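You operate a simulated robot arm through the tools that you are given. There is no shell and no other tool.

You are at the controls of a simulated robot arm. One attempt, no reset.

Task
Switch the steamer on and steam the pink dress smooth on its hook.
Fine: head back in its cradle, steamer OFF. What is to be rubbed or washed off counts as gone when no trace of it is left.

Only the result counts: the job must be done as asked and must still hold three seconds after the hand-in. Knocking over, shifting, dropping, spilling or breaking anything else fails it.

Robot
A 6-joint arm with a two-finger parallel gripper, fixed in place. Base frame: the origin is at the foot of the arm, x ahead of it, y to its left, z up. Readings come in mm, degrees, newtons and seconds.
With the tool pointing down near the work surface it reaches from about 120 to 640 mm from the base axis. Its first joint turns from -66.0 to 66.0 degrees. Payload 2.9 kg.
The TCP is the grasp point between the finger pads, 30 mm short of the fingertips. In the tool frame z runs along the fingers and y along their closing line. Largest opening 110 mm; finger width 20, thickness 10; the body of the gripper, 48 by 112 mm, starts 55 mm behind the TCP.
Orientation is that of the tool frame in the base frame, as a unit quaternion [w, x, y, z]. With the fingers straight down and closing along the base's y, the tool's x points along the base's -x, its y along +y and its z along -z.

Tools
- The arm moves only by the tool move_arm. Its argument "series" is a list of rows, each a list of 2 entries, a list of its own where there are three numbers: the shift along the tool's x, y, z in mm, then the turn, a rotation vector about the tool's x, y, z in degrees. In form: [[[x, y, z], [rx, ry, rz]], ...]. A call has 1 to 20 rows; each row is the pose to reach, as a shift and turn from the pose commanded when the call began, along the tool's axes at that moment. "gripper" is the opening in per cent of the stroke, from 0 (shut) to 100 (fully open), set as the call begins (left out, the last holds). Each row takes 0.2 s and may step no farther than 50 mm and 8.6 degrees from the row before; otherwise, or with a gripper value out of range, the whole call is refused. Where a pose cannot be reached the arm comes as near as it can. A force on the tool above 40 N (or 10 N above the force at the start of the call, whichever is more), or a blocked arm, ends the call early, and 0.2 s more pass. The fingers move at their own pace (about 108 mm/s each) and stop on an object; they squeeze with about 33 N. The grip force told is the motor's: it shows also when the fingers shut on nothing. Time passes only in rows, and 0.2 s behind the last, so rows that repeat a pose let the fingers close. The reply holds the time, the measured pose of the TCP, the force on the tool along the base axes, the opening and the grip force, in the units named above and with some noise, with the torque about the TCP (base axes, N m) and any sound that the robot's microphone picked up.
- Cameras (640 x 400 px; columns grow to the right, rows downward): "scene" is fixed at [95.4, 451, 1382.8]; the picture's right is [-0.56, -0.83, 0.00], its down [-0.47, 0.32, -0.82] and it looks along [0.68, -0.46, -0.57] (base axes); focal length 214 px, centre (320, 200). "wrist" rides on the gripper at [72, 17, -103] in the tool frame; the picture's right is [-0.23, 0.97, 0.00], its down [-0.76, -0.18, -0.62] and it looks along [-0.61, -0.14, 0.78] (tool axes); focal length 222 px, centre (320, 200). There is no depth. A picture from a camera that has moved, and an enlarged one, comes with that camera's place and axes in the base frame and with its lens.
- snapshot(camera): a new picture of that camera. It takes no simulated time.
- zoom(camera, box): a new picture of the part [left, top, right, bottom] of that camera's present view, enlarged. It takes no simulated time.
- job_done(): hands the job in; it is judged then, once.

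Nothing tells you positions but the pictures and the camera data. Unless the task says otherwise, let go and move clear before handing in.

The tools are called after "Request:" as a command line: name --argument value ..., lists and objects as JSON in quotes. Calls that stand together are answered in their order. move_arm: Moves the arm, as the interface text tells. Its arguments: {"type":"object","properties":{"series":{"type":"array"},"gripper":{"type":"number"}},"required":["series"]} The other tools are called the same way: snapshot (camera) takes a picture; zoom (camera, box) takes an enlarged picture of a part of a camera's view; job_done () hands the job in.

At the start:

```text
clock: 0.0
position: [293.1, 120.7, 1383.5]
ee_rot: [0.0, 0.0, 1.0, 0.001]
ft_force: [-0.1, 0.4, 0.1]
wrist_torque: [-0.01, -0.04, -0.04]
width: 109.7
finger_force: 0.1
```

scene: 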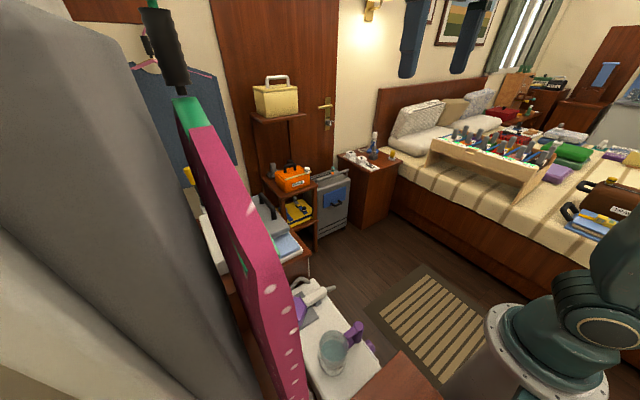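
wrist: 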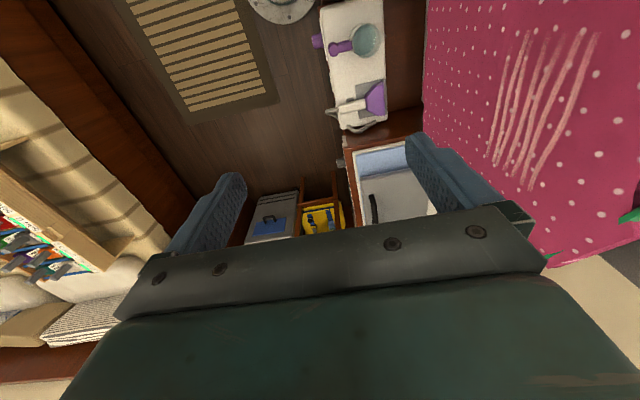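

I see a pink dress hanging to the left of the arm with wrinkle lines on it, and a low table with what looks like a steamer and its head. I'll look closer before moving.

Request:
zoom --camera "scene" --box '[240, 260, 400, 400]'

Request:
zoom --camera "wrist" --box '[290, 0, 450, 140]'

Request:
zoom --camera "wrist" --box '[420, 0, 640, 260]'

Request:
zoom --camera "scene" --box '[130, 0, 330, 400]'

```text
2.86 times, centred on (320, 330) of scene
camera zoom: at [95.4, 451.0, 1382.8], right [-0.56, -0.83, 0.0], down [-0.47, 0.32, -0.82], along [0.68, -0.46, -0.57], focal length 613 px, centre (320, -171)
```

zoom: 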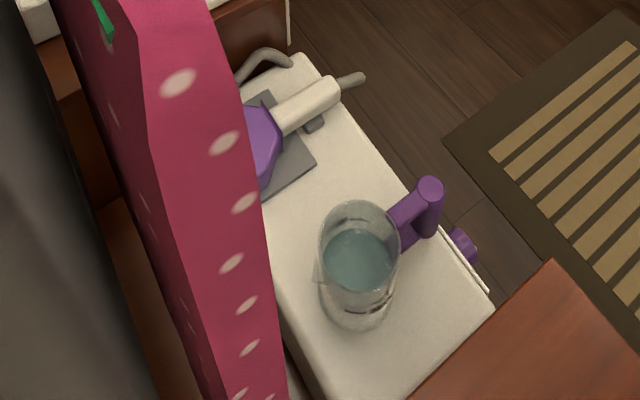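

```text
2.86 times, centred on (370, 70) of wrist
camera zoom: at [220.5, 137.2, 1486.2], right [0.23, 0.97, 0.0], down [0.76, -0.18, 0.62], along [0.61, -0.14, -0.78], focal length 635 px, centre (177, 571)
```

zoom: 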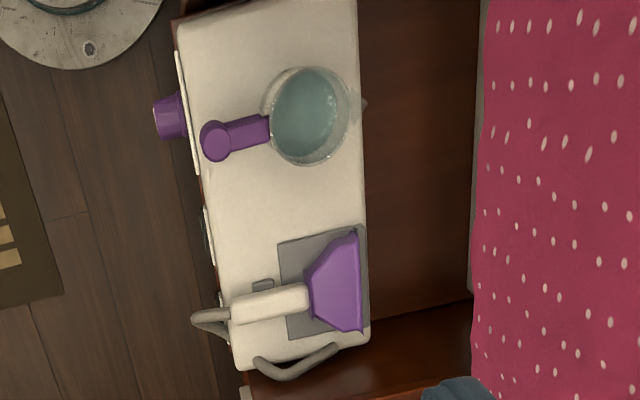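

```text
1.54 times, centred on (530, 130) of wrist
camera zoom: at [220.5, 137.2, 1486.2], right [0.23, 0.97, 0.0], down [0.76, -0.18, 0.62], along [0.61, -0.14, -0.78], focal length 342 px, centre (-3, 308)
```

zoom: 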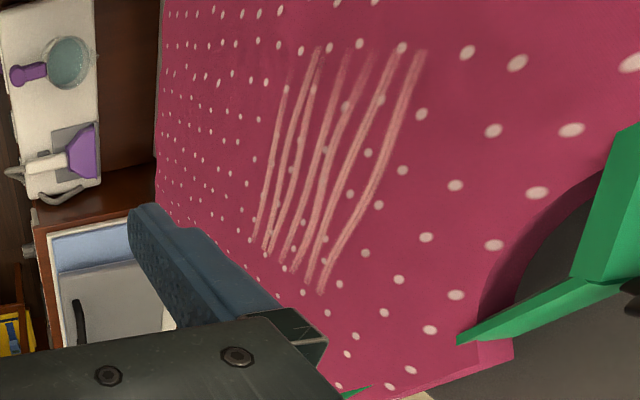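

```text
1.00 times, centred on (230, 200) of scene (not enlarged: the box is as wide or as high as the picture)
camera zoom: at [95.4, 451.0, 1382.8], right [-0.56, -0.83, 0.0], down [-0.47, 0.32, -0.82], along [0.68, -0.46, -0.57], focal length 214 px, centre (410, 200)
```

zoom: 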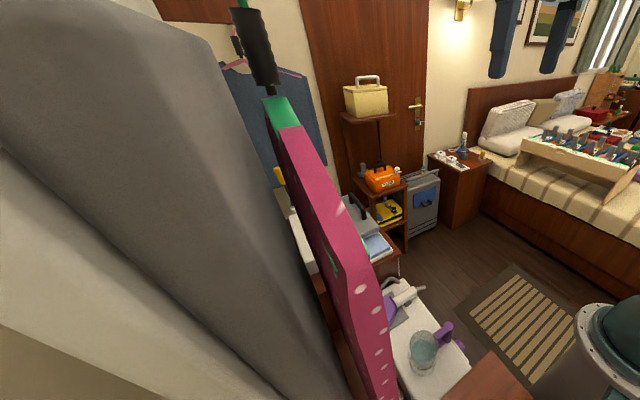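

The steamer sits at about (470, 280, 620), with the dress at y≈400 facing the robot. I'll back the hand away and yaw it to look straight at the dress.

Request:
move_arm --series '[[[0, -20, 0], [0, 0, -8]], [[0, -40, 0], [0, 0, -16]], [[0, -60, 0], [0, 0, -24]], [[0, -80, 0], [0, 0, -32]], [[0, -100, 0], [0, 0, -40]], [[0, -120, 0], [0, 0, -48]], [[0, -140, 0], [0, 0, -56]], [[0, -160, 0], [0, 0, -64]], [[0, -180, 0], [0, 0, -72]], [[0, -200, 0], [0, 0, -80]], [[0, -220, 0], [0, 0, -85]], [[0, -220, 0], [0, 0, -90]]]'

Request:
snapshot --camera "wrist"

Request:
snapshot --camera "scene"

```text
clock: 0.6
position: [296.3, 87.5, 1383.4]
ee_rot: [0.006, -0.109, 0.994, 0.003]
ft_force: [2.7, 0.3, -2.8]
wrist_torque: [-0.03, 0.05, -0.02]
width: 110.1
finger_force: 0.1
stopped in row 2: the force on the tool passed its limit at 88 N (the readings are from after the stop); the commanded pose is now the measured one
```

```text
taken
camera wrist: at [219.5, 86.7, 1485.2], right [0.01, 1.0, 0.01], down [0.78, -0.01, 0.63], along [0.63, 0.0, -0.78], focal length 222 px, centre (320, 200)
```

wrist: 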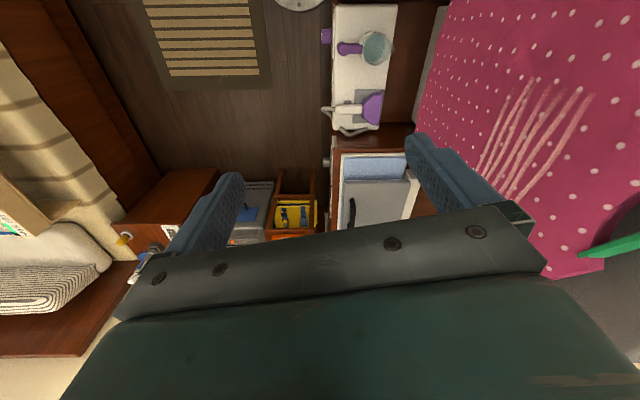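

```text
taken
```

scene: 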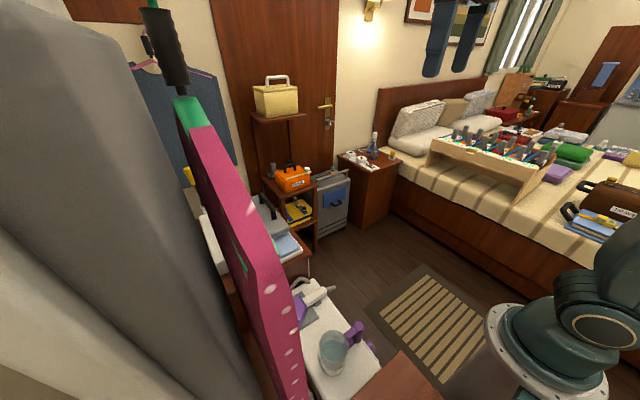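

The call stopped on a force, though I see nothing near the fingers, so it may just have been the speed of the move. I'll try again more gently and watch the force.

Request:
move_arm --series '[[[0, -5, 0], [0, 0, 0]], [[0, -15, 0], [0, 0, 0]], [[0, -25, 0], [0, 0, 0]], [[0, -30, 0], [0, 0, 0]]]'

Request:
snapshot --camera "scene"

```text
clock: 1.2
position: [299.9, 73.8, 1383.4]
ee_rot: [0.008, -0.103, 0.995, 0.005]
ft_force: [5.1, -0.5, -8.5]
wrist_torque: [0.15, 0.07, 0.07]
width: 110.1
finger_force: 0.2
stopped in row 3: the force on the tool passed its limit at 46 N (the readings are from after the stop); the commanded pose is now the measured one
```

```text
taken
```

scene: 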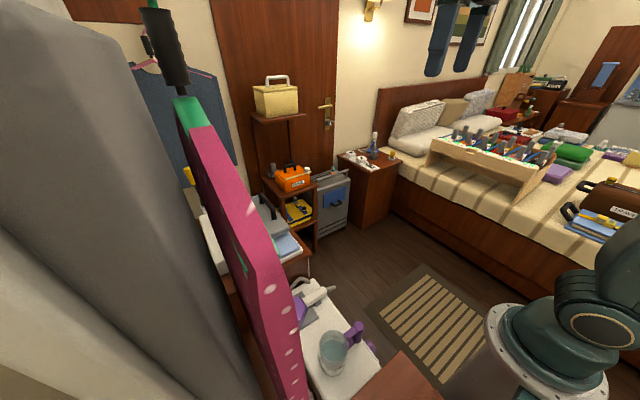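

The force pushes the hand downward, so something out of view may be above the wrist. I'll move straight down first and watch the force.

Request:
move_arm --series '[[[0, 0, 10], [0, 0, 0]], [[0, 0, 25], [0, 0, 0]], [[0, 0, 45], [0, 0, 0]], [[0, 0, 60], [0, 0, 0]], [[0, 0, 60], [0, 0, 0]]]'

Request:
snapshot --camera "scene"

```text
clock: 2.4
position: [299.1, 73.0, 1322.9]
ee_rot: [0.008, -0.104, 0.995, 0.004]
ft_force: [-1.0, 0.6, -0.7]
wrist_torque: [0.02, -0.01, 0.0]
width: 110.1
finger_force: 0.0
```

```text
taken
```

scene: 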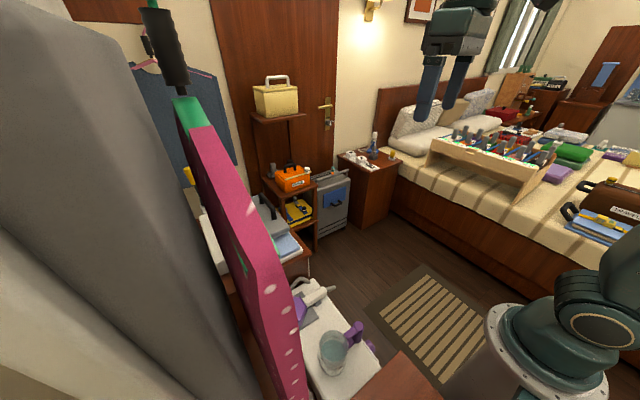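

That cleared the force. I'll carry on at this lower height and turn to face the dress.

Request:
move_arm --series '[[[0, -5, 10], [0, 0, 0]], [[0, -15, 25], [0, 0, -2]], [[0, -30, 40], [0, 0, -6]], [[0, -45, 50], [0, 0, -12]], [[0, -60, 60], [0, 0, -18]], [[0, -75, 60], [0, 0, -24]], [[0, -90, 60], [0, 0, -30]], [[0, -100, 60], [0, 0, -36]], [[0, -110, 60], [0, 0, -42]], [[0, -120, 60], [0, 0, -48]], [[0, -120, 60], [0, 0, -54]], [[0, -120, 60], [0, 0, -60]], [[0, -120, 60], [0, 0, -66]], [[0, -120, 60], [0, 0, -72]], [[0, -120, 60], [0, 0, -75]], [[0, -120, 60], [0, 0, -76]]]'

Request:
snapshot --camera "wrist"

Request:
snapshot --camera "scene"

```text
clock: 5.8
position: [326.7, -43.0, 1260.8]
ee_rot: [0.009, -0.695, 0.719, -0.002]
ft_force: [-0.4, 0.3, 0.0]
wrist_torque: [-0.03, 0.0, 0.02]
width: 110.1
finger_force: 0.1
out of reach, approached as far as the arm can: row 5
```

```text
taken
camera wrist: at [304.4, -115.4, 1364.0], right [-0.97, 0.26, -0.01], down [0.19, 0.75, 0.63], along [0.17, 0.61, -0.77], focal length 222 px, centre (320, 200)
```

wrist: 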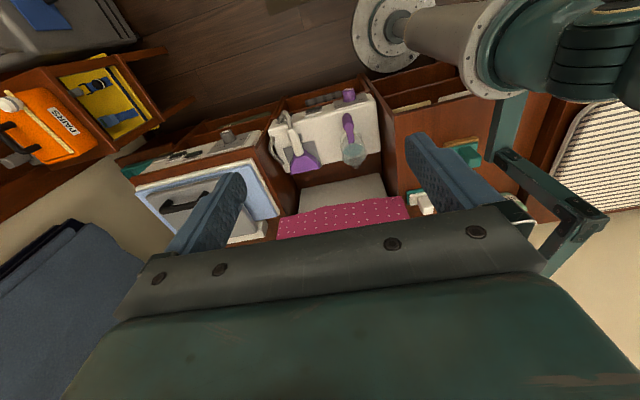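

```text
taken
```

scene: 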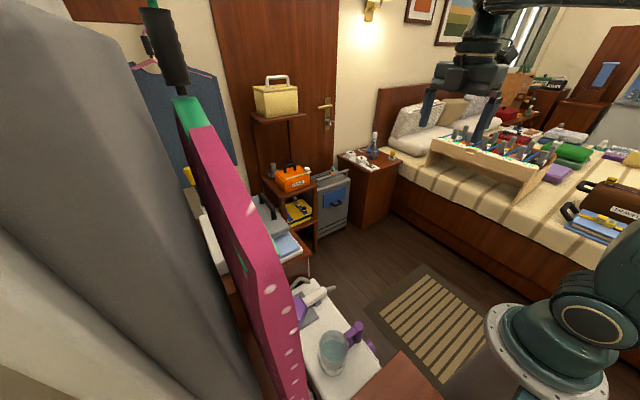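

Next I'll tilt the hand up so the wrist camera faces the dress and the steamer.

Request:
move_arm --series '[[[0, 0, 10], [0, -4, 0]], [[0, 0, 20], [0, -10, 0]], [[0, 0, 30], [0, -16, 0]], [[0, 0, 40], [0, -22, 0]], [[0, 0, 50], [0, -28, 0]], [[0, 0, 60], [0, -34, 0]], [[0, 0, 70], [0, -40, 0]], [[0, 0, 80], [0, -46, 0]], [[0, 0, 80], [0, -48, 0]]]'

Request:
snapshot --camera "wrist"

Request:
snapshot --camera "scene"

```text
clock: 7.8
position: [361.6, 10.3, 1277.0]
ee_rot: [0.159, -0.675, 0.706, 0.148]
ft_force: [-0.1, 0.4, -0.3]
wrist_torque: [0.03, 0.05, 0.0]
width: 110.0
finger_force: 0.1
out of reach, approached as far as the arm can: row 1, 2, 3, 4, 5, 6, 7, 8, 9
```

```text
taken
camera wrist: at [338.5, -98.2, 1339.4], right [-0.96, 0.25, 0.09], down [0.19, 0.42, 0.89], along [0.19, 0.87, -0.45], focal length 222 px, centre (320, 200)
```

wrist: 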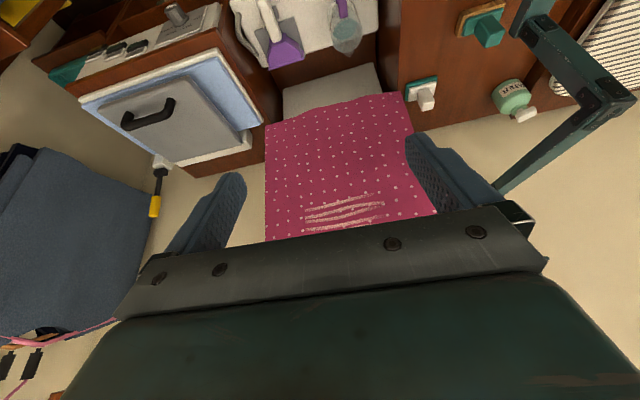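

```text
taken
```

scene: 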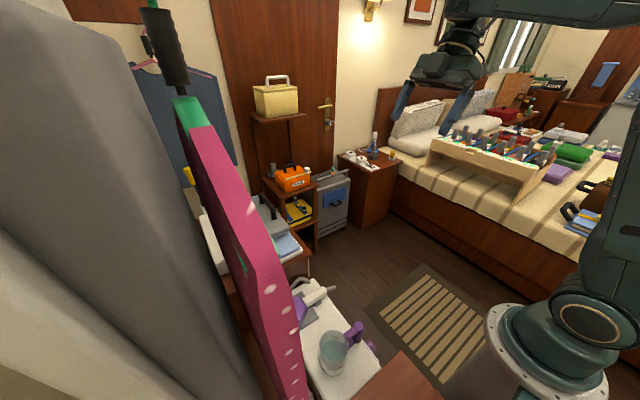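

The wrist camera now sees the whole dress face with its creases, and the steamer below it. I'll zoom in on both.

Request:
zoom --camera "wrist" --box '[210, 0, 400, 120]'

Request:
zoom --camera "wrist" --box '[240, 80, 460, 250]'

```text
3.33 times, centred on (305, 60) of wrist
camera zoom: at [338.5, -98.2, 1339.4], right [-0.96, 0.25, 0.09], down [0.19, 0.42, 0.89], along [0.19, 0.87, -0.45], focal length 740 px, centre (370, 667)
```

zoom: 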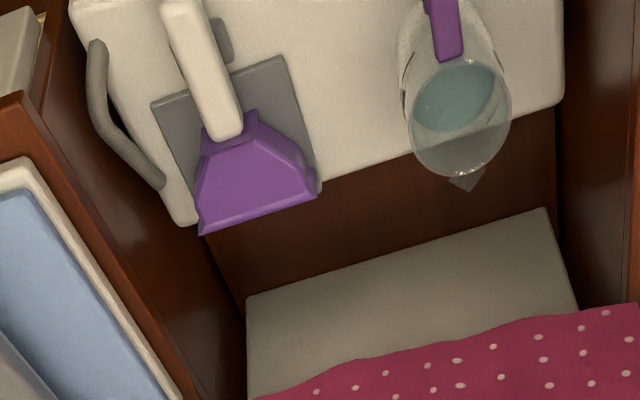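

```text
2.35 times, centred on (350, 165) of wrist
camera zoom: at [338.5, -98.2, 1339.4], right [-0.96, 0.25, 0.09], down [0.19, 0.42, 0.89], along [0.19, 0.87, -0.45], focal length 523 px, centre (249, 282)
```

zoom: 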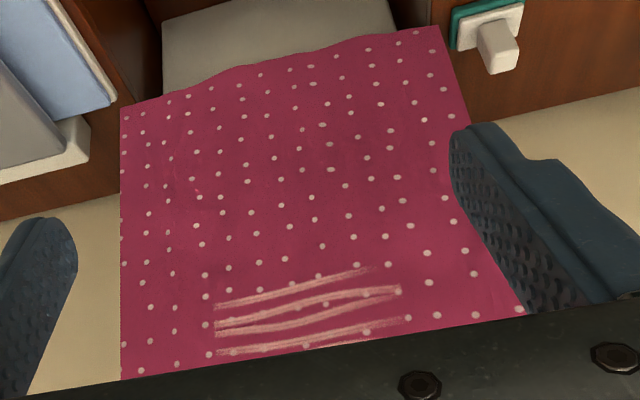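

I've got a good view of the dress: the creases are three or four bands near z≈1000–1150. Next I'll come down and look at the steamer's front for its switch.

Request:
move_arm --series '[[[15, -5, 30], [0, 0, 0]], [[30, -10, 60], [0, 0, 0]], [[45, -15, 90], [0, 0, 0]], [[60, -20, 120], [0, 0, 0]], [[75, -25, 150], [0, 0, 0]], [[90, -30, 180], [0, 0, 0]], [[105, -35, 210], [0, 0, 0]], [[120, -39, 240], [0, 0, 0]]]'

Request:
snapshot --camera "wrist"

Request:
snapshot --camera "scene"

```text
clock: 9.6
position: [558.6, -3.1, 1130.2]
ee_rot: [0.153, -0.671, 0.71, 0.149]
ft_force: [0.3, 0.1, 0.3]
wrist_torque: [0.0, -0.01, 0.0]
width: 109.9
finger_force: 0.0
out of reach, approached as far as the arm can: row 1, 2, 3, 4, 5, 6, 7, 8
```

```text
taken
camera wrist: at [535.4, -111.1, 1193.6], right [-0.96, 0.26, 0.1], down [0.21, 0.42, 0.88], along [0.19, 0.87, -0.46], focal length 222 px, centre (320, 200)
```

wrist: 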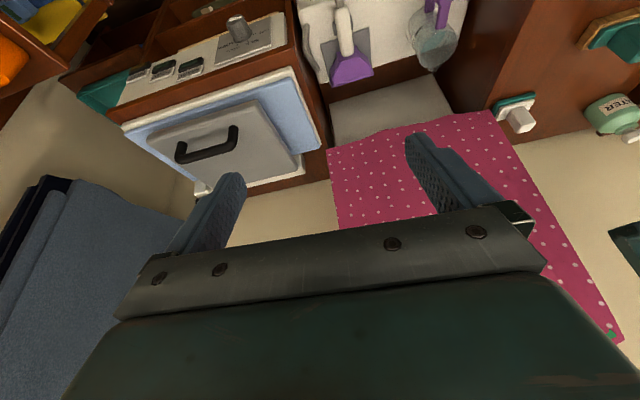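

```text
taken
```

scene: 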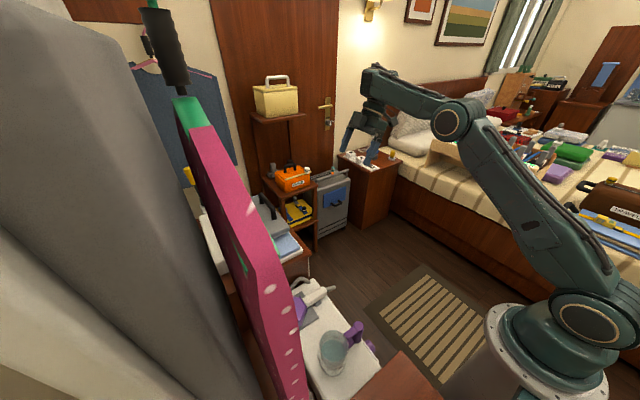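

The arm runs into wrist limits with this sideways tilt. I'll straighten the tool back to vertical while lowering.

Request:
move_arm --series '[[[10, 10, 20], [0, 4, 0]], [[20, 20, 40], [0, 8, 0]], [[30, 30, 60], [0, 12, 0]], [[40, 40, 80], [0, 16, 0]], [[50, 50, 100], [0, 20, 0]], [[60, 60, 120], [0, 25, 0]], [[70, 70, 140], [0, 25, 0]], [[79, 80, 160], [0, 25, 0]]]'

Request:
snapshot --camera "wrist"

```text
clock: 11.4
position: [589.7, -61.0, 1053.8]
ee_rot: [0.001, -0.69, 0.723, -0.003]
ft_force: [-0.3, 0.5, 0.0]
wrist_torque: [0.0, 0.02, 0.02]
width: 110.1
finger_force: 0.1
out of reach, approached as far as the arm can: row 1, 2, 3, 4, 5, 6, 7, 8
```

```text
taken
camera wrist: at [567.9, -132.4, 1156.6], right [-0.96, 0.27, 0.0], down [0.21, 0.75, 0.62], along [0.17, 0.6, -0.78], focal length 222 px, centre (320, 200)
```

wrist: 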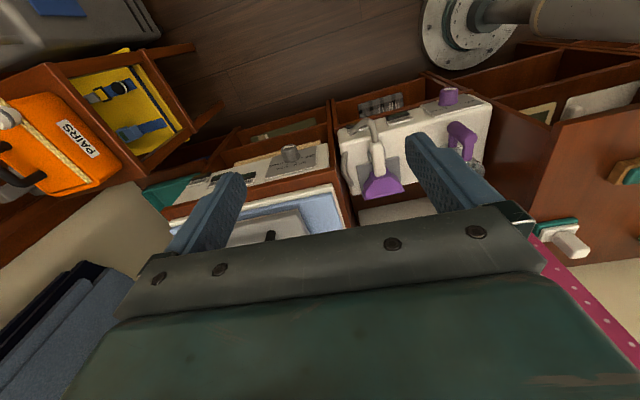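

The reported position doesn't match what I commanded, so I'll test with a small plain shift.

Request:
move_arm --series '[[[0, 10, 0], [0, 0, 0]], [[0, 20, 0], [0, 0, 0]], [[0, 30, 0], [0, 0, 0]], [[0, 30, 0], [0, 0, 0]]]'

Request:
zoom --camera "wrist" --box '[320, 70, 520, 220]'

```text
clock: 12.4
position: [589.1, -59.7, 1054.8]
ee_rot: [0.002, -0.69, 0.724, -0.002]
ft_force: [0.0, 0.2, -0.4]
wrist_torque: [-0.05, 0.03, 0.01]
width: 110.0
finger_force: 0.1
out of reach, approached as far as the arm can: row 1, 2, 3, 4
```

```text
2.67 times, centred on (420, 145) of wrist
camera zoom: at [567.9, -132.4, 1156.7], right [-0.96, 0.27, 0.0], down [0.21, 0.75, 0.62], along [0.17, 0.6, -0.78], focal length 592 px, centre (53, 347)
```

zoom: 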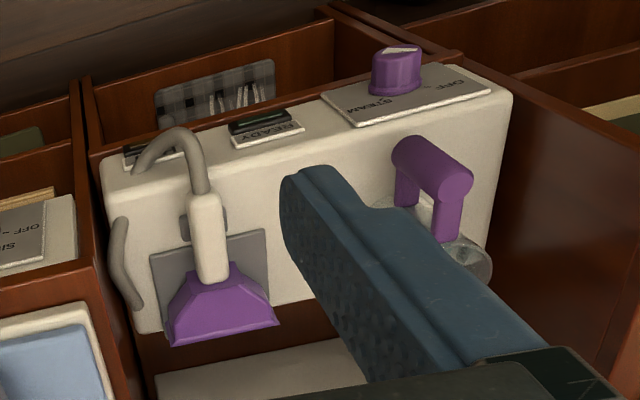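

My commanded pose had drifted into an unreachable one, and shifts are counted from it, not from the measured pose. I'll walk it back to a vertical, reachable pose near (450, 100, 1000).

Request:
move_arm --series '[[[-9, -23, -27], [0, 4, 0]], [[-18, -46, -55], [0, 8, 0]], [[-27, -69, -82], [0, 12, 0]], [[-36, -93, -110], [0, 16, 0]], [[-45, -116, -137], [0, 20, 0]], [[-55, -140, -164], [0, 23, 0]], [[-64, -163, -191], [0, 23, 0]], [[-73, -186, -219], [0, 23, 0]], [[-73, -186, -219], [0, 23, 0]], [[-73, -186, -219], [0, 23, 0]]]'

Request:
snapshot --camera "scene"

```text
clock: 14.6
position: [563.1, 11.3, 1113.6]
ee_rot: [-0.057, -0.701, 0.705, -0.092]
ft_force: [-0.3, -0.2, 0.1]
wrist_torque: [0.03, -0.02, 0.02]
width: 110.1
finger_force: 0.0
out of reach, approached as far as the arm can: row 1, 2, 3, 4, 5, 6, 7, 8, 9, 10
```

```text
taken
```

scene: 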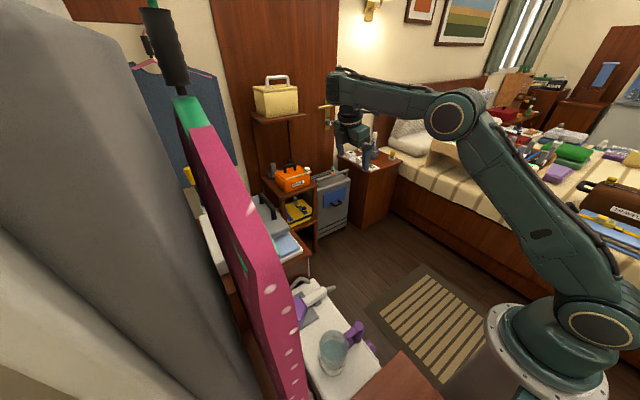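

The tilt shows that commands count from the measured pose after all, so the arm really is against a joint limit here. I'll level the tool and then undo some of the yaw to see what frees it.

Request:
move_arm --series '[[[0, 0, 0], [0, -4, 0]], [[0, 0, 0], [0, -8, 0]], [[0, 0, 0], [0, -12, 0]]]'

Request:
move_arm --series '[[[0, 0, 0], [0, 0, 5]], [[0, 0, 0], [0, 0, 10]], [[0, 0, 0], [0, 0, 16]], [[0, 0, 0], [0, 0, 22]], [[0, 0, 0], [0, 0, 28]], [[0, 0, 0], [0, 0, 34]], [[0, 0, 0], [0, 0, 40]], [[0, 0, 0], [0, 0, 45]], [[0, 0, 0], [0, 0, 45]]]'

Request:
snapshot --camera "wrist"

```text
clock: 15.4
position: [567.6, 7.9, 1117.4]
ee_rot: [0.017, -0.705, 0.708, -0.017]
ft_force: [0.0, 0.3, 0.1]
wrist_torque: [-0.05, -0.02, 0.01]
width: 110.2
finger_force: 0.0
```

```text
clock: 17.4
position: [567.7, 5.0, 1117.5]
ee_rot: [0.022, -0.38, 0.925, -0.01]
ft_force: [-0.5, 0.0, -0.9]
wrist_torque: [-0.03, 0.02, -0.01]
width: 110.1
finger_force: 0.1
```

```text
taken
camera wrist: at [499.6, -34.0, 1217.3], right [-0.52, 0.85, -0.03], down [0.63, 0.41, 0.65], along [0.57, 0.33, -0.76], focal length 222 px, centre (320, 200)
```

wrist: 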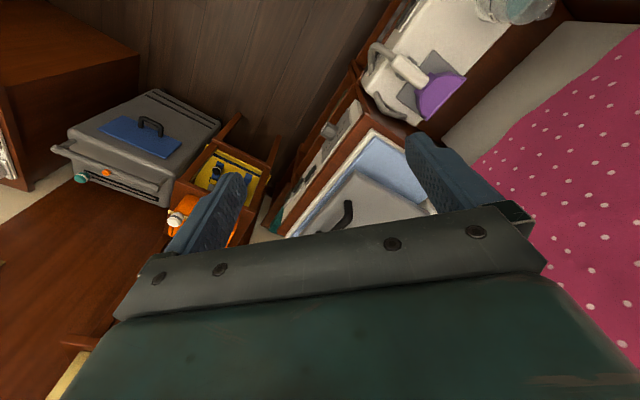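

At 45° yaw everything is reachable again. I'll move down and back toward the robot in this orientation.

Request:
move_arm --series '[[[7, 16, 18], [0, 0, 0]], [[14, 32, 36], [0, 0, 0]], [[21, 48, 54], [0, 0, 0]], [[28, 64, 72], [0, 0, 0]], [[35, 80, 90], [0, 0, 0]], [[42, 96, 108], [0, 0, 0]], [[49, 112, 126], [0, 0, 0]], [[55, 125, 144], [0, 0, 0]], [[55, 125, 144], [0, 0, 0]]]'

Request:
snapshot --camera "wrist"

Request:
snapshot --camera "scene"

```text
clock: 19.4
position: [593.6, 49.2, 1073.7]
ee_rot: [0.021, -0.381, 0.924, -0.01]
ft_force: [0.1, -0.5, 0.3]
wrist_torque: [0.01, 0.0, 0.01]
width: 110.0
finger_force: 0.1
out of reach, approached as far as the arm can: row 1, 2, 3, 4, 5, 6, 7, 8, 9
```

```text
taken
camera wrist: at [524.0, 10.0, 1172.9], right [-0.53, 0.85, -0.03], down [0.64, 0.41, 0.65], along [0.57, 0.33, -0.76], focal length 222 px, centre (320, 200)
```

wrist: 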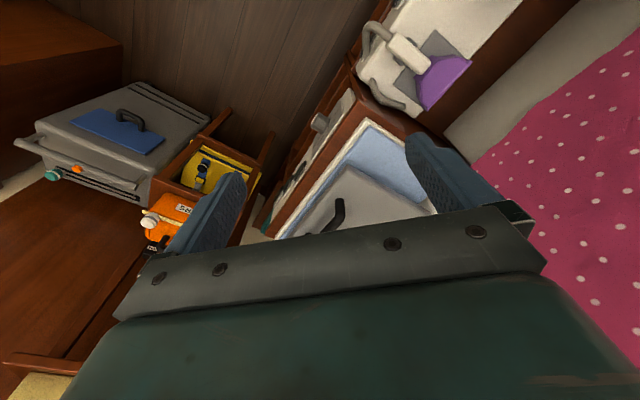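

```text
taken
```

scene: 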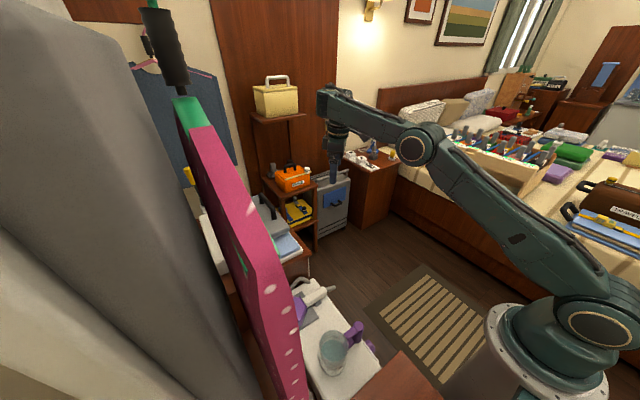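

Moves toward the base get refused and the arm slides outward, which looks like a joint limit. I'll zoom in on the arm's linkage to understand it.

Request:
zoom --camera "scene" --box '[300, 60, 480, 200]'

Request:
zoom --camera "scene" --box '[400, 100, 640, 400]'

```text
2.86 times, centred on (390, 130) of scene
camera zoom: at [95.4, 451.0, 1382.8], right [-0.56, -0.83, 0.0], down [-0.47, 0.32, -0.82], along [0.68, -0.46, -0.57], focal length 613 px, centre (120, 400)
```

zoom: 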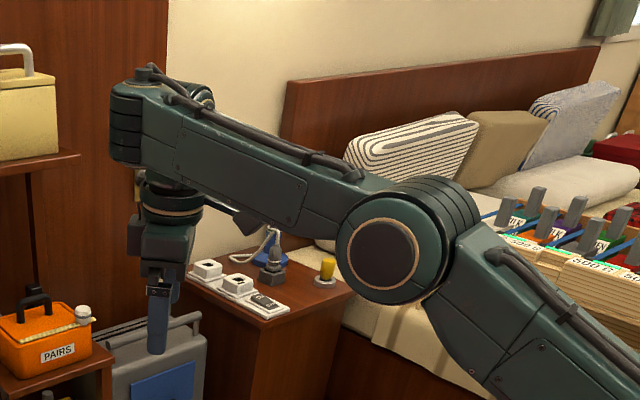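

```text
1.33 times, centred on (520, 250) of scene
camera zoom: at [95.4, 451.0, 1382.8], right [-0.56, -0.83, 0.0], down [-0.47, 0.32, -0.82], along [0.68, -0.46, -0.57], focal length 286 px, centre (53, 133)
```

zoom: 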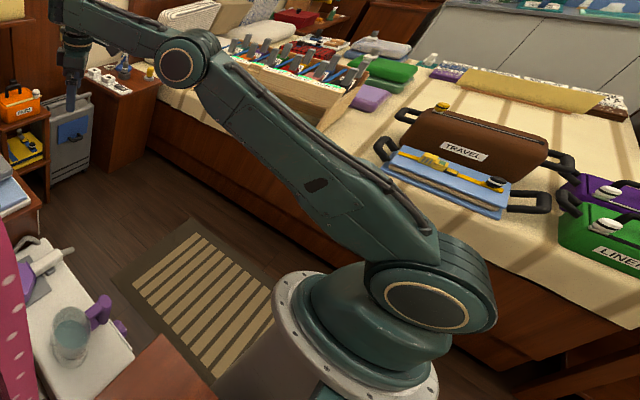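

It's a standard wrist at the end of a near-straight arm. I'll test whether moving straight down at this radius is allowed.

Request:
move_arm --series '[[[0, 0, 15], [0, 0, 0]], [[0, 0, 30], [0, 0, 0]], [[0, 0, 45], [0, 0, 0]], [[0, 0, 60], [0, 0, 0]]]'

```text
clock: 20.4
position: [615.2, 52.3, 1020.7]
ee_rot: [0.022, -0.381, 0.924, -0.01]
ft_force: [-0.1, -0.3, -0.6]
wrist_torque: [0.02, -0.03, -0.01]
width: 110.0
finger_force: 0.1
out of reach, approached as far as the arm can: row 1, 2, 3, 4
```

The arm slides along an arc, which suggests the wrist pitch is limited. I'll test by pitching the fingers outward in place.

Request:
move_arm --series '[[[0, 0, 0], [3.5, -3.5, 0]], [[0, 0, 0], [7, -7, 0]], [[0, 0, 0], [10.5, -10.5, 0]], [[0, 0, 0], [14, -14, 0]], [[0, 0, 0], [14, -14, 0]]]'

Request:
snapshot --camera "scene"

```text
clock: 21.6
position: [658.1, 60.4, 1069.4]
ee_rot: [0.145, -0.375, 0.913, -0.067]
ft_force: [-1.1, -0.6, -0.3]
wrist_torque: [0.0, -0.03, -0.03]
width: 109.7
finger_force: 0.0
out of reach, approached as far as the arm can: row 1, 2, 3, 4, 5
```

```text
taken
```

scene: 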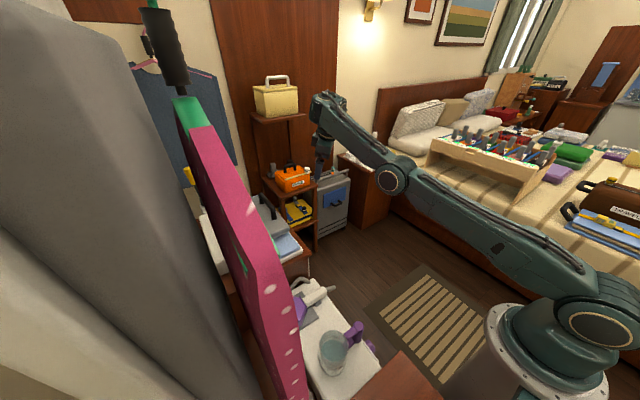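

Confirmed: the tool can't straighten out past about 100° from the forearm. The elbow has now swung below, so I'll level the tool and descend to see whether the lower workspace opens up.

Request:
move_arm --series '[[[8, 8, 16], [-3, 3, 0]], [[16, 16, 32], [-6, 6, 0]], [[25, 26, 48], [-9, 9, 0]], [[34, 35, 64], [-13, 13, 0]], [[42, 44, 80], [-13, 13, 0]], [[50, 52, 96], [-13, 13, 0]], [[59, 61, 112], [-13, 13, 0]], [[68, 70, 128], [-13, 13, 0]], [[76, 78, 143], [-13, 13, 0]], [[76, 78, 143], [-13, 13, 0]]]'

Request:
snapshot --camera "scene"

```text
clock: 23.8
position: [626.4, 63.6, 901.7]
ee_rot: [-0.004, -0.381, 0.925, -0.004]
ft_force: [-0.3, 0.7, 0.9]
wrist_torque: [0.0, 0.0, -0.01]
width: 109.8
finger_force: 0.1
out of reach, approached as far as the arm can: row 7, 8, 9, 10
```

```text
taken
```

scene: 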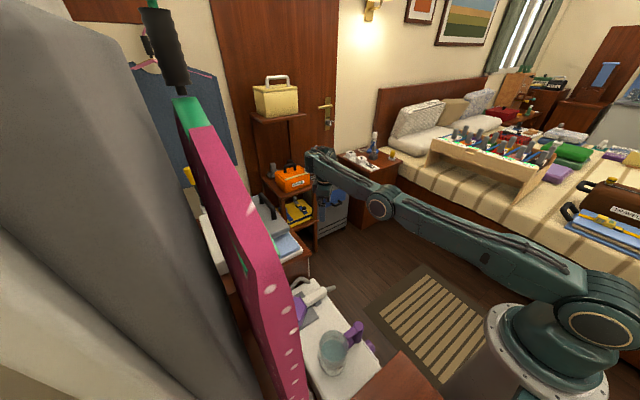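

The lower region is still blocked inward. I'll take a close look at the wrist's structure.

Request:
zoom --camera "scene" --box '[280, 130, 400, 230]'

Request:
snapshot --camera "wrist"

```text
4.00 times, centred on (340, 180) of scene
camera zoom: at [95.4, 451.0, 1382.8], right [-0.56, -0.83, 0.0], down [-0.47, 0.32, -0.82], along [0.68, -0.46, -0.57], focal length 858 px, centre (240, 280)
```

zoom: 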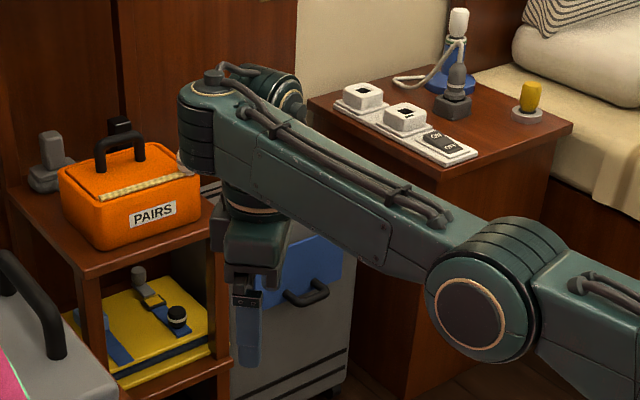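

```text
taken
camera wrist: at [562.2, 26.7, 1004.7], right [-0.52, 0.85, -0.01], down [0.67, 0.42, 0.62], along [0.53, 0.32, -0.79], focal length 222 px, centre (320, 200)
```

wrist: 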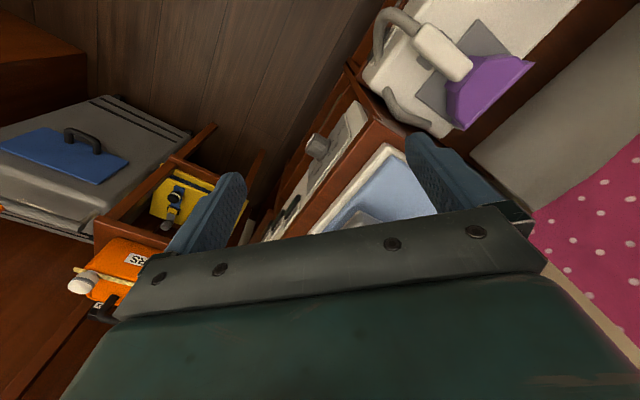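

The arm is sitting at the straight-elbow singularity. I'll pitch the fingers outward first so the elbow bends below, then pull inward.

Request:
move_arm --series '[[[0, 0, 0], [4, -4, 0]], [[0, 0, 0], [8, -8, 0]], [[0, 0, 0], [12, -12, 0]], [[0, 0, 0], [16, -16, 0]], [[12, 10, 0], [16, -16, 0]], [[24, 20, 0], [16, -16, 0]], [[36, 30, 0], [16, -16, 0]], [[48, 40, 0], [16, -16, 0]], [[62, 51, 0], [16, -16, 0]], [[62, 51, 0], [16, -16, 0]]]'

Request:
snapshot --camera "scene"

```text
clock: 26.0
position: [651.1, 74.0, 983.1]
ee_rot: [0.082, -0.377, 0.921, -0.056]
ft_force: [-0.2, 0.3, 0.1]
wrist_torque: [-0.01, -0.03, 0.0]
width: 109.8
finger_force: 0.1
out of reach, approached as far as the arm can: row 1, 2, 3, 4, 5, 6, 7, 8, 9, 10
```

```text
taken
```

scene: 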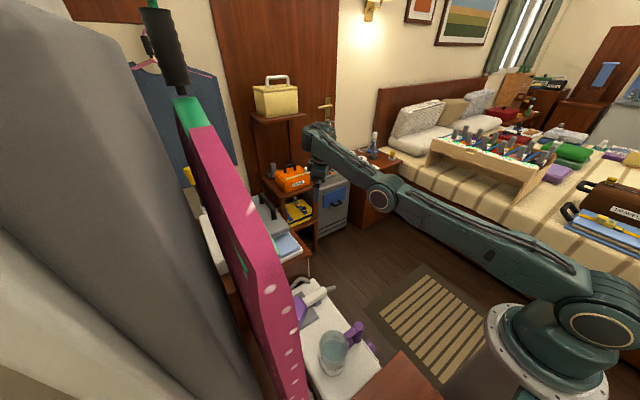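

The elbow barely hyperextends, so the low region needs a different wrist solution. I'll go back up to open space and test how far the wrist tilts sideways.

Request:
move_arm --series '[[[7, -1, -44], [-2, 2, 0]], [[13, -2, -88], [-4, 4, 0]], [[20, -3, -132], [-6, 6, 0]], [[27, -4, -176], [-8.5, 8, 0]], [[55, 20, -210], [-8.5, 8, 0]], [[80, 45, -250], [-8.5, 8, 0]], [[107, 70, -290], [-8.5, 8, 0]], [[134, 94, -323], [-8.5, 8, 0]], [[134, 94, -323], [-8.5, 8, 0]]]'

```text
refused: row 5 steps farther than a row can; nothing moved
```

Request:
move_arm --series '[[[7, -1, -44], [-2, 2, 0]], [[13, -2, -88], [-4, 4, 0]], [[20, -3, -132], [-6, 6, 0]], [[27, -4, -176], [-8.5, 8, 0]], [[45, 13, -200], [-8.5, 8, 0]], [[65, 32, -230], [-8.5, 8, 0]], [[85, 50, -260], [-8.5, 8, 0]], [[110, 72, -295], [-8.5, 8, 0]], [[134, 94, -323], [-8.5, 8, 0]], [[134, 94, -323], [-8.5, 8, 0]]]'

Request:
snapshot --camera "scene"

```text
clock: 28.2
position: [432.1, 64.1, 1267.1]
ee_rot: [-0.011, -0.377, 0.926, -0.014]
ft_force: [0.6, -0.6, -1.1]
wrist_torque: [-0.02, -0.03, -0.01]
width: 110.2
finger_force: 0.0
out of reach, approached as far as the arm can: row 3
```

```text
taken
```

scene: 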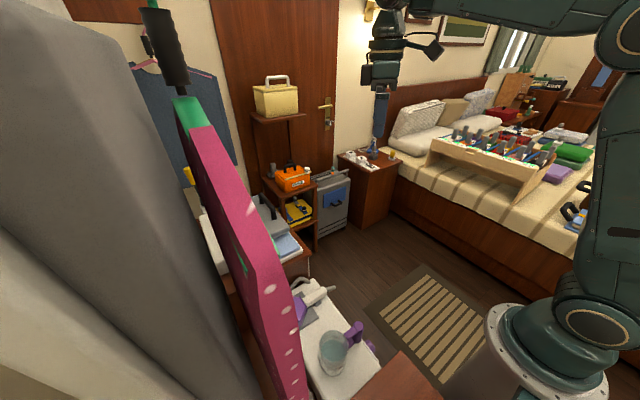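

Reachable again here. Now I'll tilt the fingers toward +y in steps to see how far the wrist goes.

Request:
move_arm --series '[[[0, 0, -10], [-5, -5, 0]], [[0, 0, -20], [-10, -10, 0]], [[0, 0, -30], [-15, -15, 0]], [[0, 0, -30], [-20, -20, 0]], [[0, 0, -30], [-25, -25, 0]], [[0, 0, -30], [-30, -30, 0]], [[0, 0, -30], [-30, -30, 0]]]'

Request:
zoom --camera "scene" --box '[340, 0, 640, 200]'

```text
clock: 29.8
position: [431.0, 62.7, 1297.1]
ee_rot: [0.073, -0.368, 0.909, 0.183]
ft_force: [0.4, -0.5, 0.0]
wrist_torque: [-0.01, 0.02, 0.02]
width: 110.0
finger_force: 0.1
out of reach, approached as far as the arm can: row 1, 4, 5, 6, 7
```

```text
2.00 times, centred on (490, 100) of scene
camera zoom: at [95.4, 451.0, 1382.8], right [-0.56, -0.83, 0.0], down [-0.47, 0.32, -0.82], along [0.68, -0.46, -0.57], focal length 429 px, centre (-20, 400)
```

zoom: 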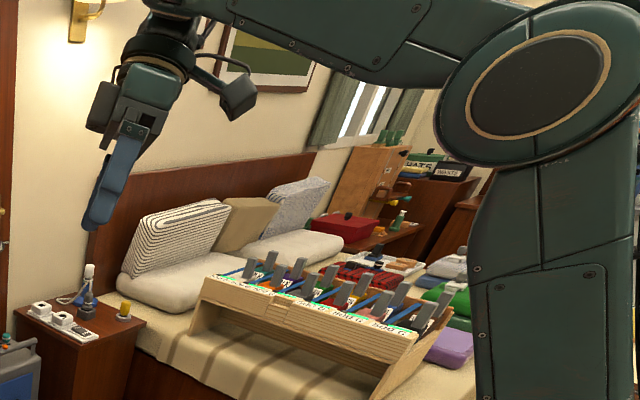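

The tilt stops at about 23°. The camera bracket hangs just under the forearm, so yaw may matter. I'll level the tool and yaw the other way.

Request:
move_arm --series '[[[0, 0, 0], [5, 5, 0]], [[0, 0, 0], [10, 10, 0]], [[0, 0, 0], [16, 16, 0]], [[0, 0, 0], [16, 16, 0]]]'

Request:
move_arm --series '[[[0, 0, 0], [0, 0, 8]], [[0, 0, 0], [0, 0, 16]], [[0, 0, 0], [0, 0, 24]], [[0, 0, 0], [0, 0, 32]], [[0, 0, 0], [0, 0, 40]], [[0, 0, 0], [0, 0, 48]], [[0, 0, 0], [0, 0, 56]], [[0, 0, 0], [0, 0, 64]], [[0, 0, 0], [0, 0, 72]], [[0, 0, 0], [0, 0, 80]], [[0, 0, 0], [0, 0, 88]], [[0, 0, 0], [0, 0, 88]]]'

Request:
zoom --camera "scene" --box '[340, 0, 640, 200]'

```text
clock: 30.8
position: [431.7, 62.5, 1297.8]
ee_rot: [-0.004, -0.377, 0.926, 0.002]
ft_force: [0.5, -0.1, 0.0]
wrist_torque: [-0.01, -0.01, -0.03]
width: 109.9
finger_force: 0.0
```

```text
clock: 33.4
position: [432.2, 62.3, 1298.2]
ee_rot: [-0.004, 0.373, 0.928, -0.001]
ft_force: [-1.2, 0.2, -0.9]
wrist_torque: [0.0, -0.02, 0.02]
width: 110.0
finger_force: 0.0
```

```text
2.00 times, centred on (490, 100) of scene
camera zoom: at [95.4, 451.0, 1382.8], right [-0.56, -0.83, 0.0], down [-0.47, 0.32, -0.82], along [0.68, -0.46, -0.57], focal length 429 px, centre (-20, 400)
```

zoom: 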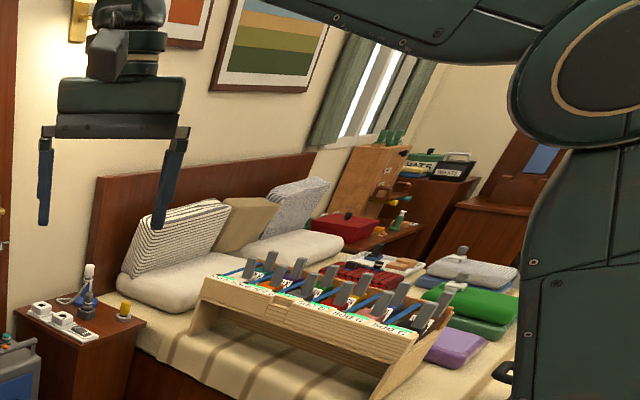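

Yaw +44° is fine. Now I'll go straight down 120 mm in this orientation to see whether the limit is the same.

Request:
move_arm --series '[[[0, 0, 20], [0, 0, 0]], [[0, 0, 40], [0, 0, 0]], [[0, 0, 60], [0, 0, 0]], [[0, 0, 80], [0, 0, 0]], [[0, 0, 100], [0, 0, 0]], [[0, 0, 120], [0, 0, 0]], [[0, 0, 120], [0, 0, 0]]]'

Request:
snapshot --camera "scene"

```text
clock: 35.0
position: [432.4, 63.0, 1179.0]
ee_rot: [-0.003, 0.372, 0.928, -0.002]
ft_force: [-0.6, 0.4, 0.6]
wrist_torque: [-0.01, 0.0, -0.03]
width: 110.0
finger_force: 0.2
```

```text
taken
```

scene: 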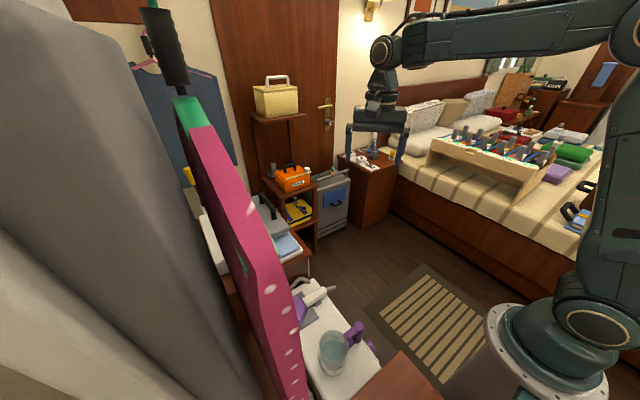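

That was it: at positive yaw the arm uses another wrist solution and the inner and lower region opens up. I'll turn on to about +88° yaw and move lower toward the steamer.

Request:
move_arm --series '[[[0, 0, 25], [0, 0, 6]], [[0, 0, 50], [0, 0, 12]], [[0, 0, 75], [0, 0, 18]], [[0, 0, 100], [0, 0, 24]], [[0, 0, 125], [0, 0, 30]], [[0, 0, 150], [0, 0, 36]], [[0, 0, 175], [0, 0, 42]], [[0, 0, 200], [0, 0, 46]], [[0, 0, 200], [0, 0, 46]]]'

Request:
snapshot --camera "scene"

Request:
snapshot --camera "wrist"

```text
clock: 37.0
position: [430.2, 64.7, 978.2]
ee_rot: [-0.002, 0.706, 0.709, -0.003]
ft_force: [0.2, 0.4, -0.3]
wrist_torque: [-0.02, -0.01, -0.04]
width: 110.1
finger_force: 0.1
```

```text
taken
```

scene: 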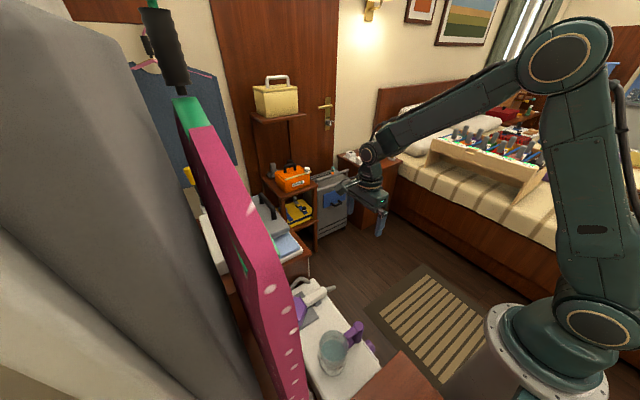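

```text
taken
camera wrist: at [446.6, 136.5, 1081.5], right [0.97, -0.22, -0.01], down [-0.17, -0.76, 0.62], along [-0.15, -0.61, -0.78], focal length 222 px, centre (320, 200)
```

wrist: 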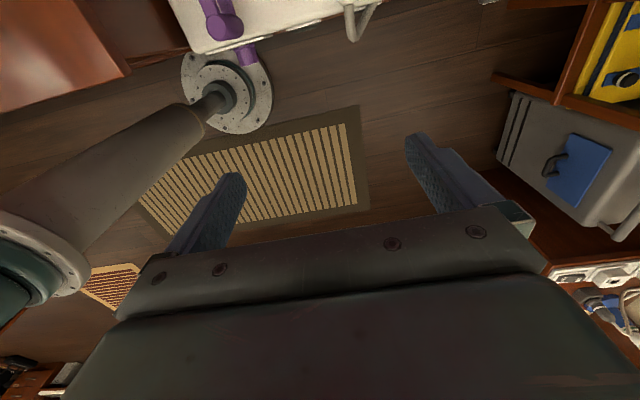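

Now everything is reachable. I'll try turning back to negative yaw at this height so the camera faces the steamer front, keeping this wrist solution.

Request:
move_arm --series '[[[0, 0, 0], [0, 0, -8]], [[0, 0, 0], [0, 0, -16]], [[0, 0, 0], [0, 0, -24]], [[0, 0, 0], [0, 0, -32]], [[0, 0, 0], [0, 0, -40]], [[0, 0, 0], [0, 0, -48]], [[0, 0, 0], [0, 0, -56]], [[0, 0, 0], [0, 0, -64]], [[0, 0, 0], [0, 0, -72]], [[0, 0, 0], [0, 0, -80]], [[0, 0, 0], [0, 0, -88]], [[0, 0, 0], [0, 0, -96]], [[0, 0, 0], [0, 0, -104]], [[0, 0, 0], [0, 0, -112]], [[0, 0, 0], [0, 0, -120]], [[0, 0, 0], [0, 0, -128]], [[0, 0, 0], [0, 0, -136]], [[0, 0, 0], [0, 0, -136]]]'

Request:
snapshot --camera "scene"

Request:
snapshot --camera "wrist"

```text
clock: 40.8
position: [429.4, 63.1, 977.3]
ee_rot: [-0.003, -0.394, 0.919, 0.002]
ft_force: [-0.4, -0.5, -0.5]
wrist_torque: [-0.01, 0.0, 0.04]
width: 110.0
finger_force: 0.0
```

```text
taken
```

scene: 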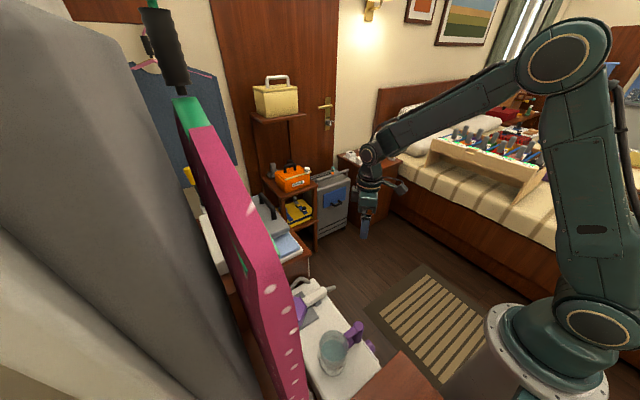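

```text
taken
camera wrist: at [367.6, 22.0, 1080.7], right [-0.55, 0.84, 0.0], down [0.66, 0.43, 0.62], along [0.52, 0.34, -0.79], focal length 222 px, centre (320, 200)
```

wrist: 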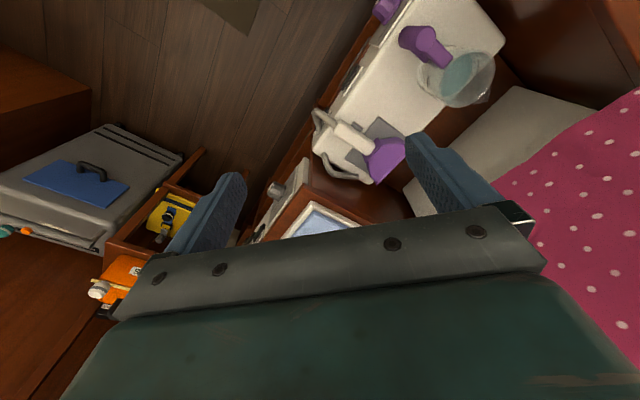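

Yaw −46° works in the good wrist solution. I'll continue to −90° and shift toward −y to see the steamer front.

Request:
move_arm --series '[[[0, 0, 0], [0, 0, -8]], [[0, 0, 0], [0, 0, -16]], [[0, 0, 0], [0, 0, -24]], [[0, 0, 0], [0, 0, -32]], [[0, 0, 0], [0, 0, -40]], [[0, 0, 0], [0, 0, -43]], [[0, 0, 0], [0, 0, -43]]]'

Request:
snapshot --camera "wrist"

```text
clock: 42.4
position: [430.9, 62.8, 977.4]
ee_rot: [-0.002, -0.703, 0.711, 0.002]
ft_force: [0.5, -0.2, 1.2]
wrist_torque: [0.02, 0.0, -0.01]
width: 109.9
finger_force: 0.1
```

```text
taken
camera wrist: at [412.6, -9.9, 1080.7], right [-0.97, 0.24, 0.01], down [0.19, 0.76, 0.62], along [0.14, 0.61, -0.78], focal length 222 px, centre (320, 200)
```

wrist: 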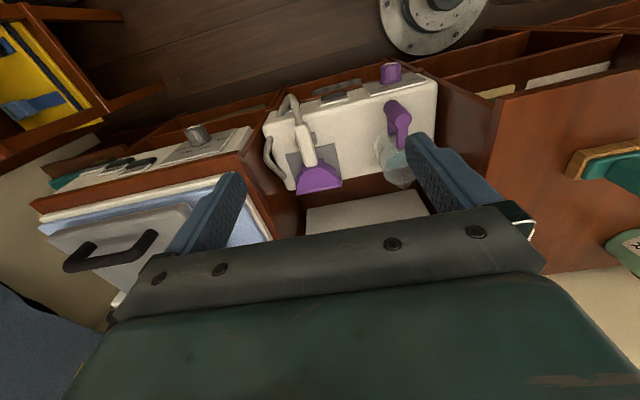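

Yaw −90° in the good configuration, with every move reachable. I'll back toward −y and lower to look at the control panel.

Request:
move_arm --series '[[[20, 4, 24], [0, 0, 0]], [[40, 8, 48], [0, 0, 0]], [[60, 12, 72], [0, 0, 0]], [[80, 17, 97], [0, 0, 0]], [[100, 21, 121], [0, 0, 0]], [[120, 25, 145], [0, 0, 0]], [[140, 30, 170], [0, 0, 0]], [[140, 30, 170], [0, 0, 0]]]'

Request:
snapshot --camera "wrist"

Request:
zoom --camera "wrist" --box '[220, 0, 460, 160]'

```text
clock: 44.2
position: [396.5, -76.1, 809.2]
ee_rot: [-0.002, -0.703, 0.711, 0.002]
ft_force: [-0.4, -0.1, -1.0]
wrist_torque: [-0.02, 0.0, 0.01]
width: 110.0
finger_force: 0.0
```

```text
taken
camera wrist: at [378.3, -149.6, 911.9], right [-0.97, 0.24, 0.01], down [0.19, 0.76, 0.62], along [0.14, 0.61, -0.78], focal length 222 px, centre (320, 200)
```

wrist: 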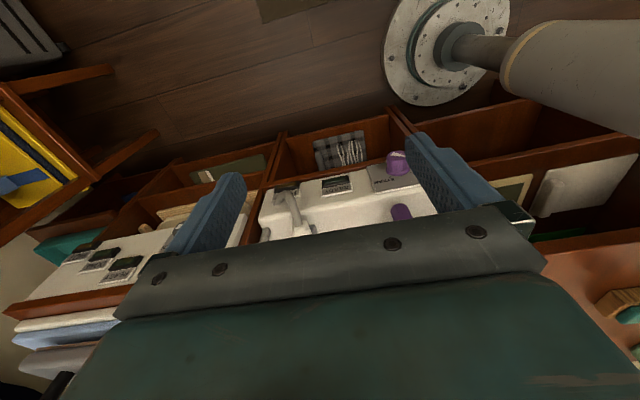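

```text
2.50 times, centred on (340, 80) of wrist
camera zoom: at [378.3, -149.6, 911.9], right [-0.97, 0.24, 0.01], down [0.19, 0.76, 0.62], along [0.14, 0.61, -0.78], focal length 555 px, centre (270, 500)
```

zoom: 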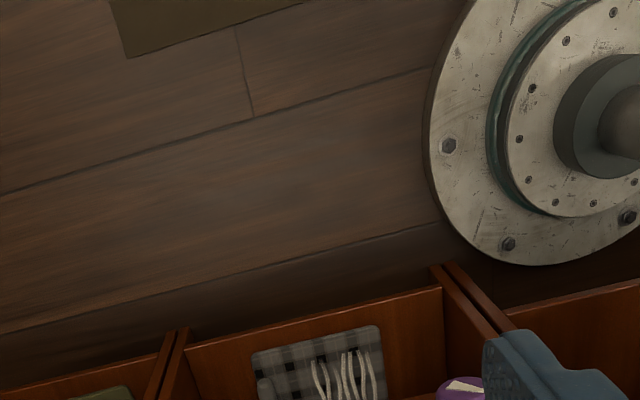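

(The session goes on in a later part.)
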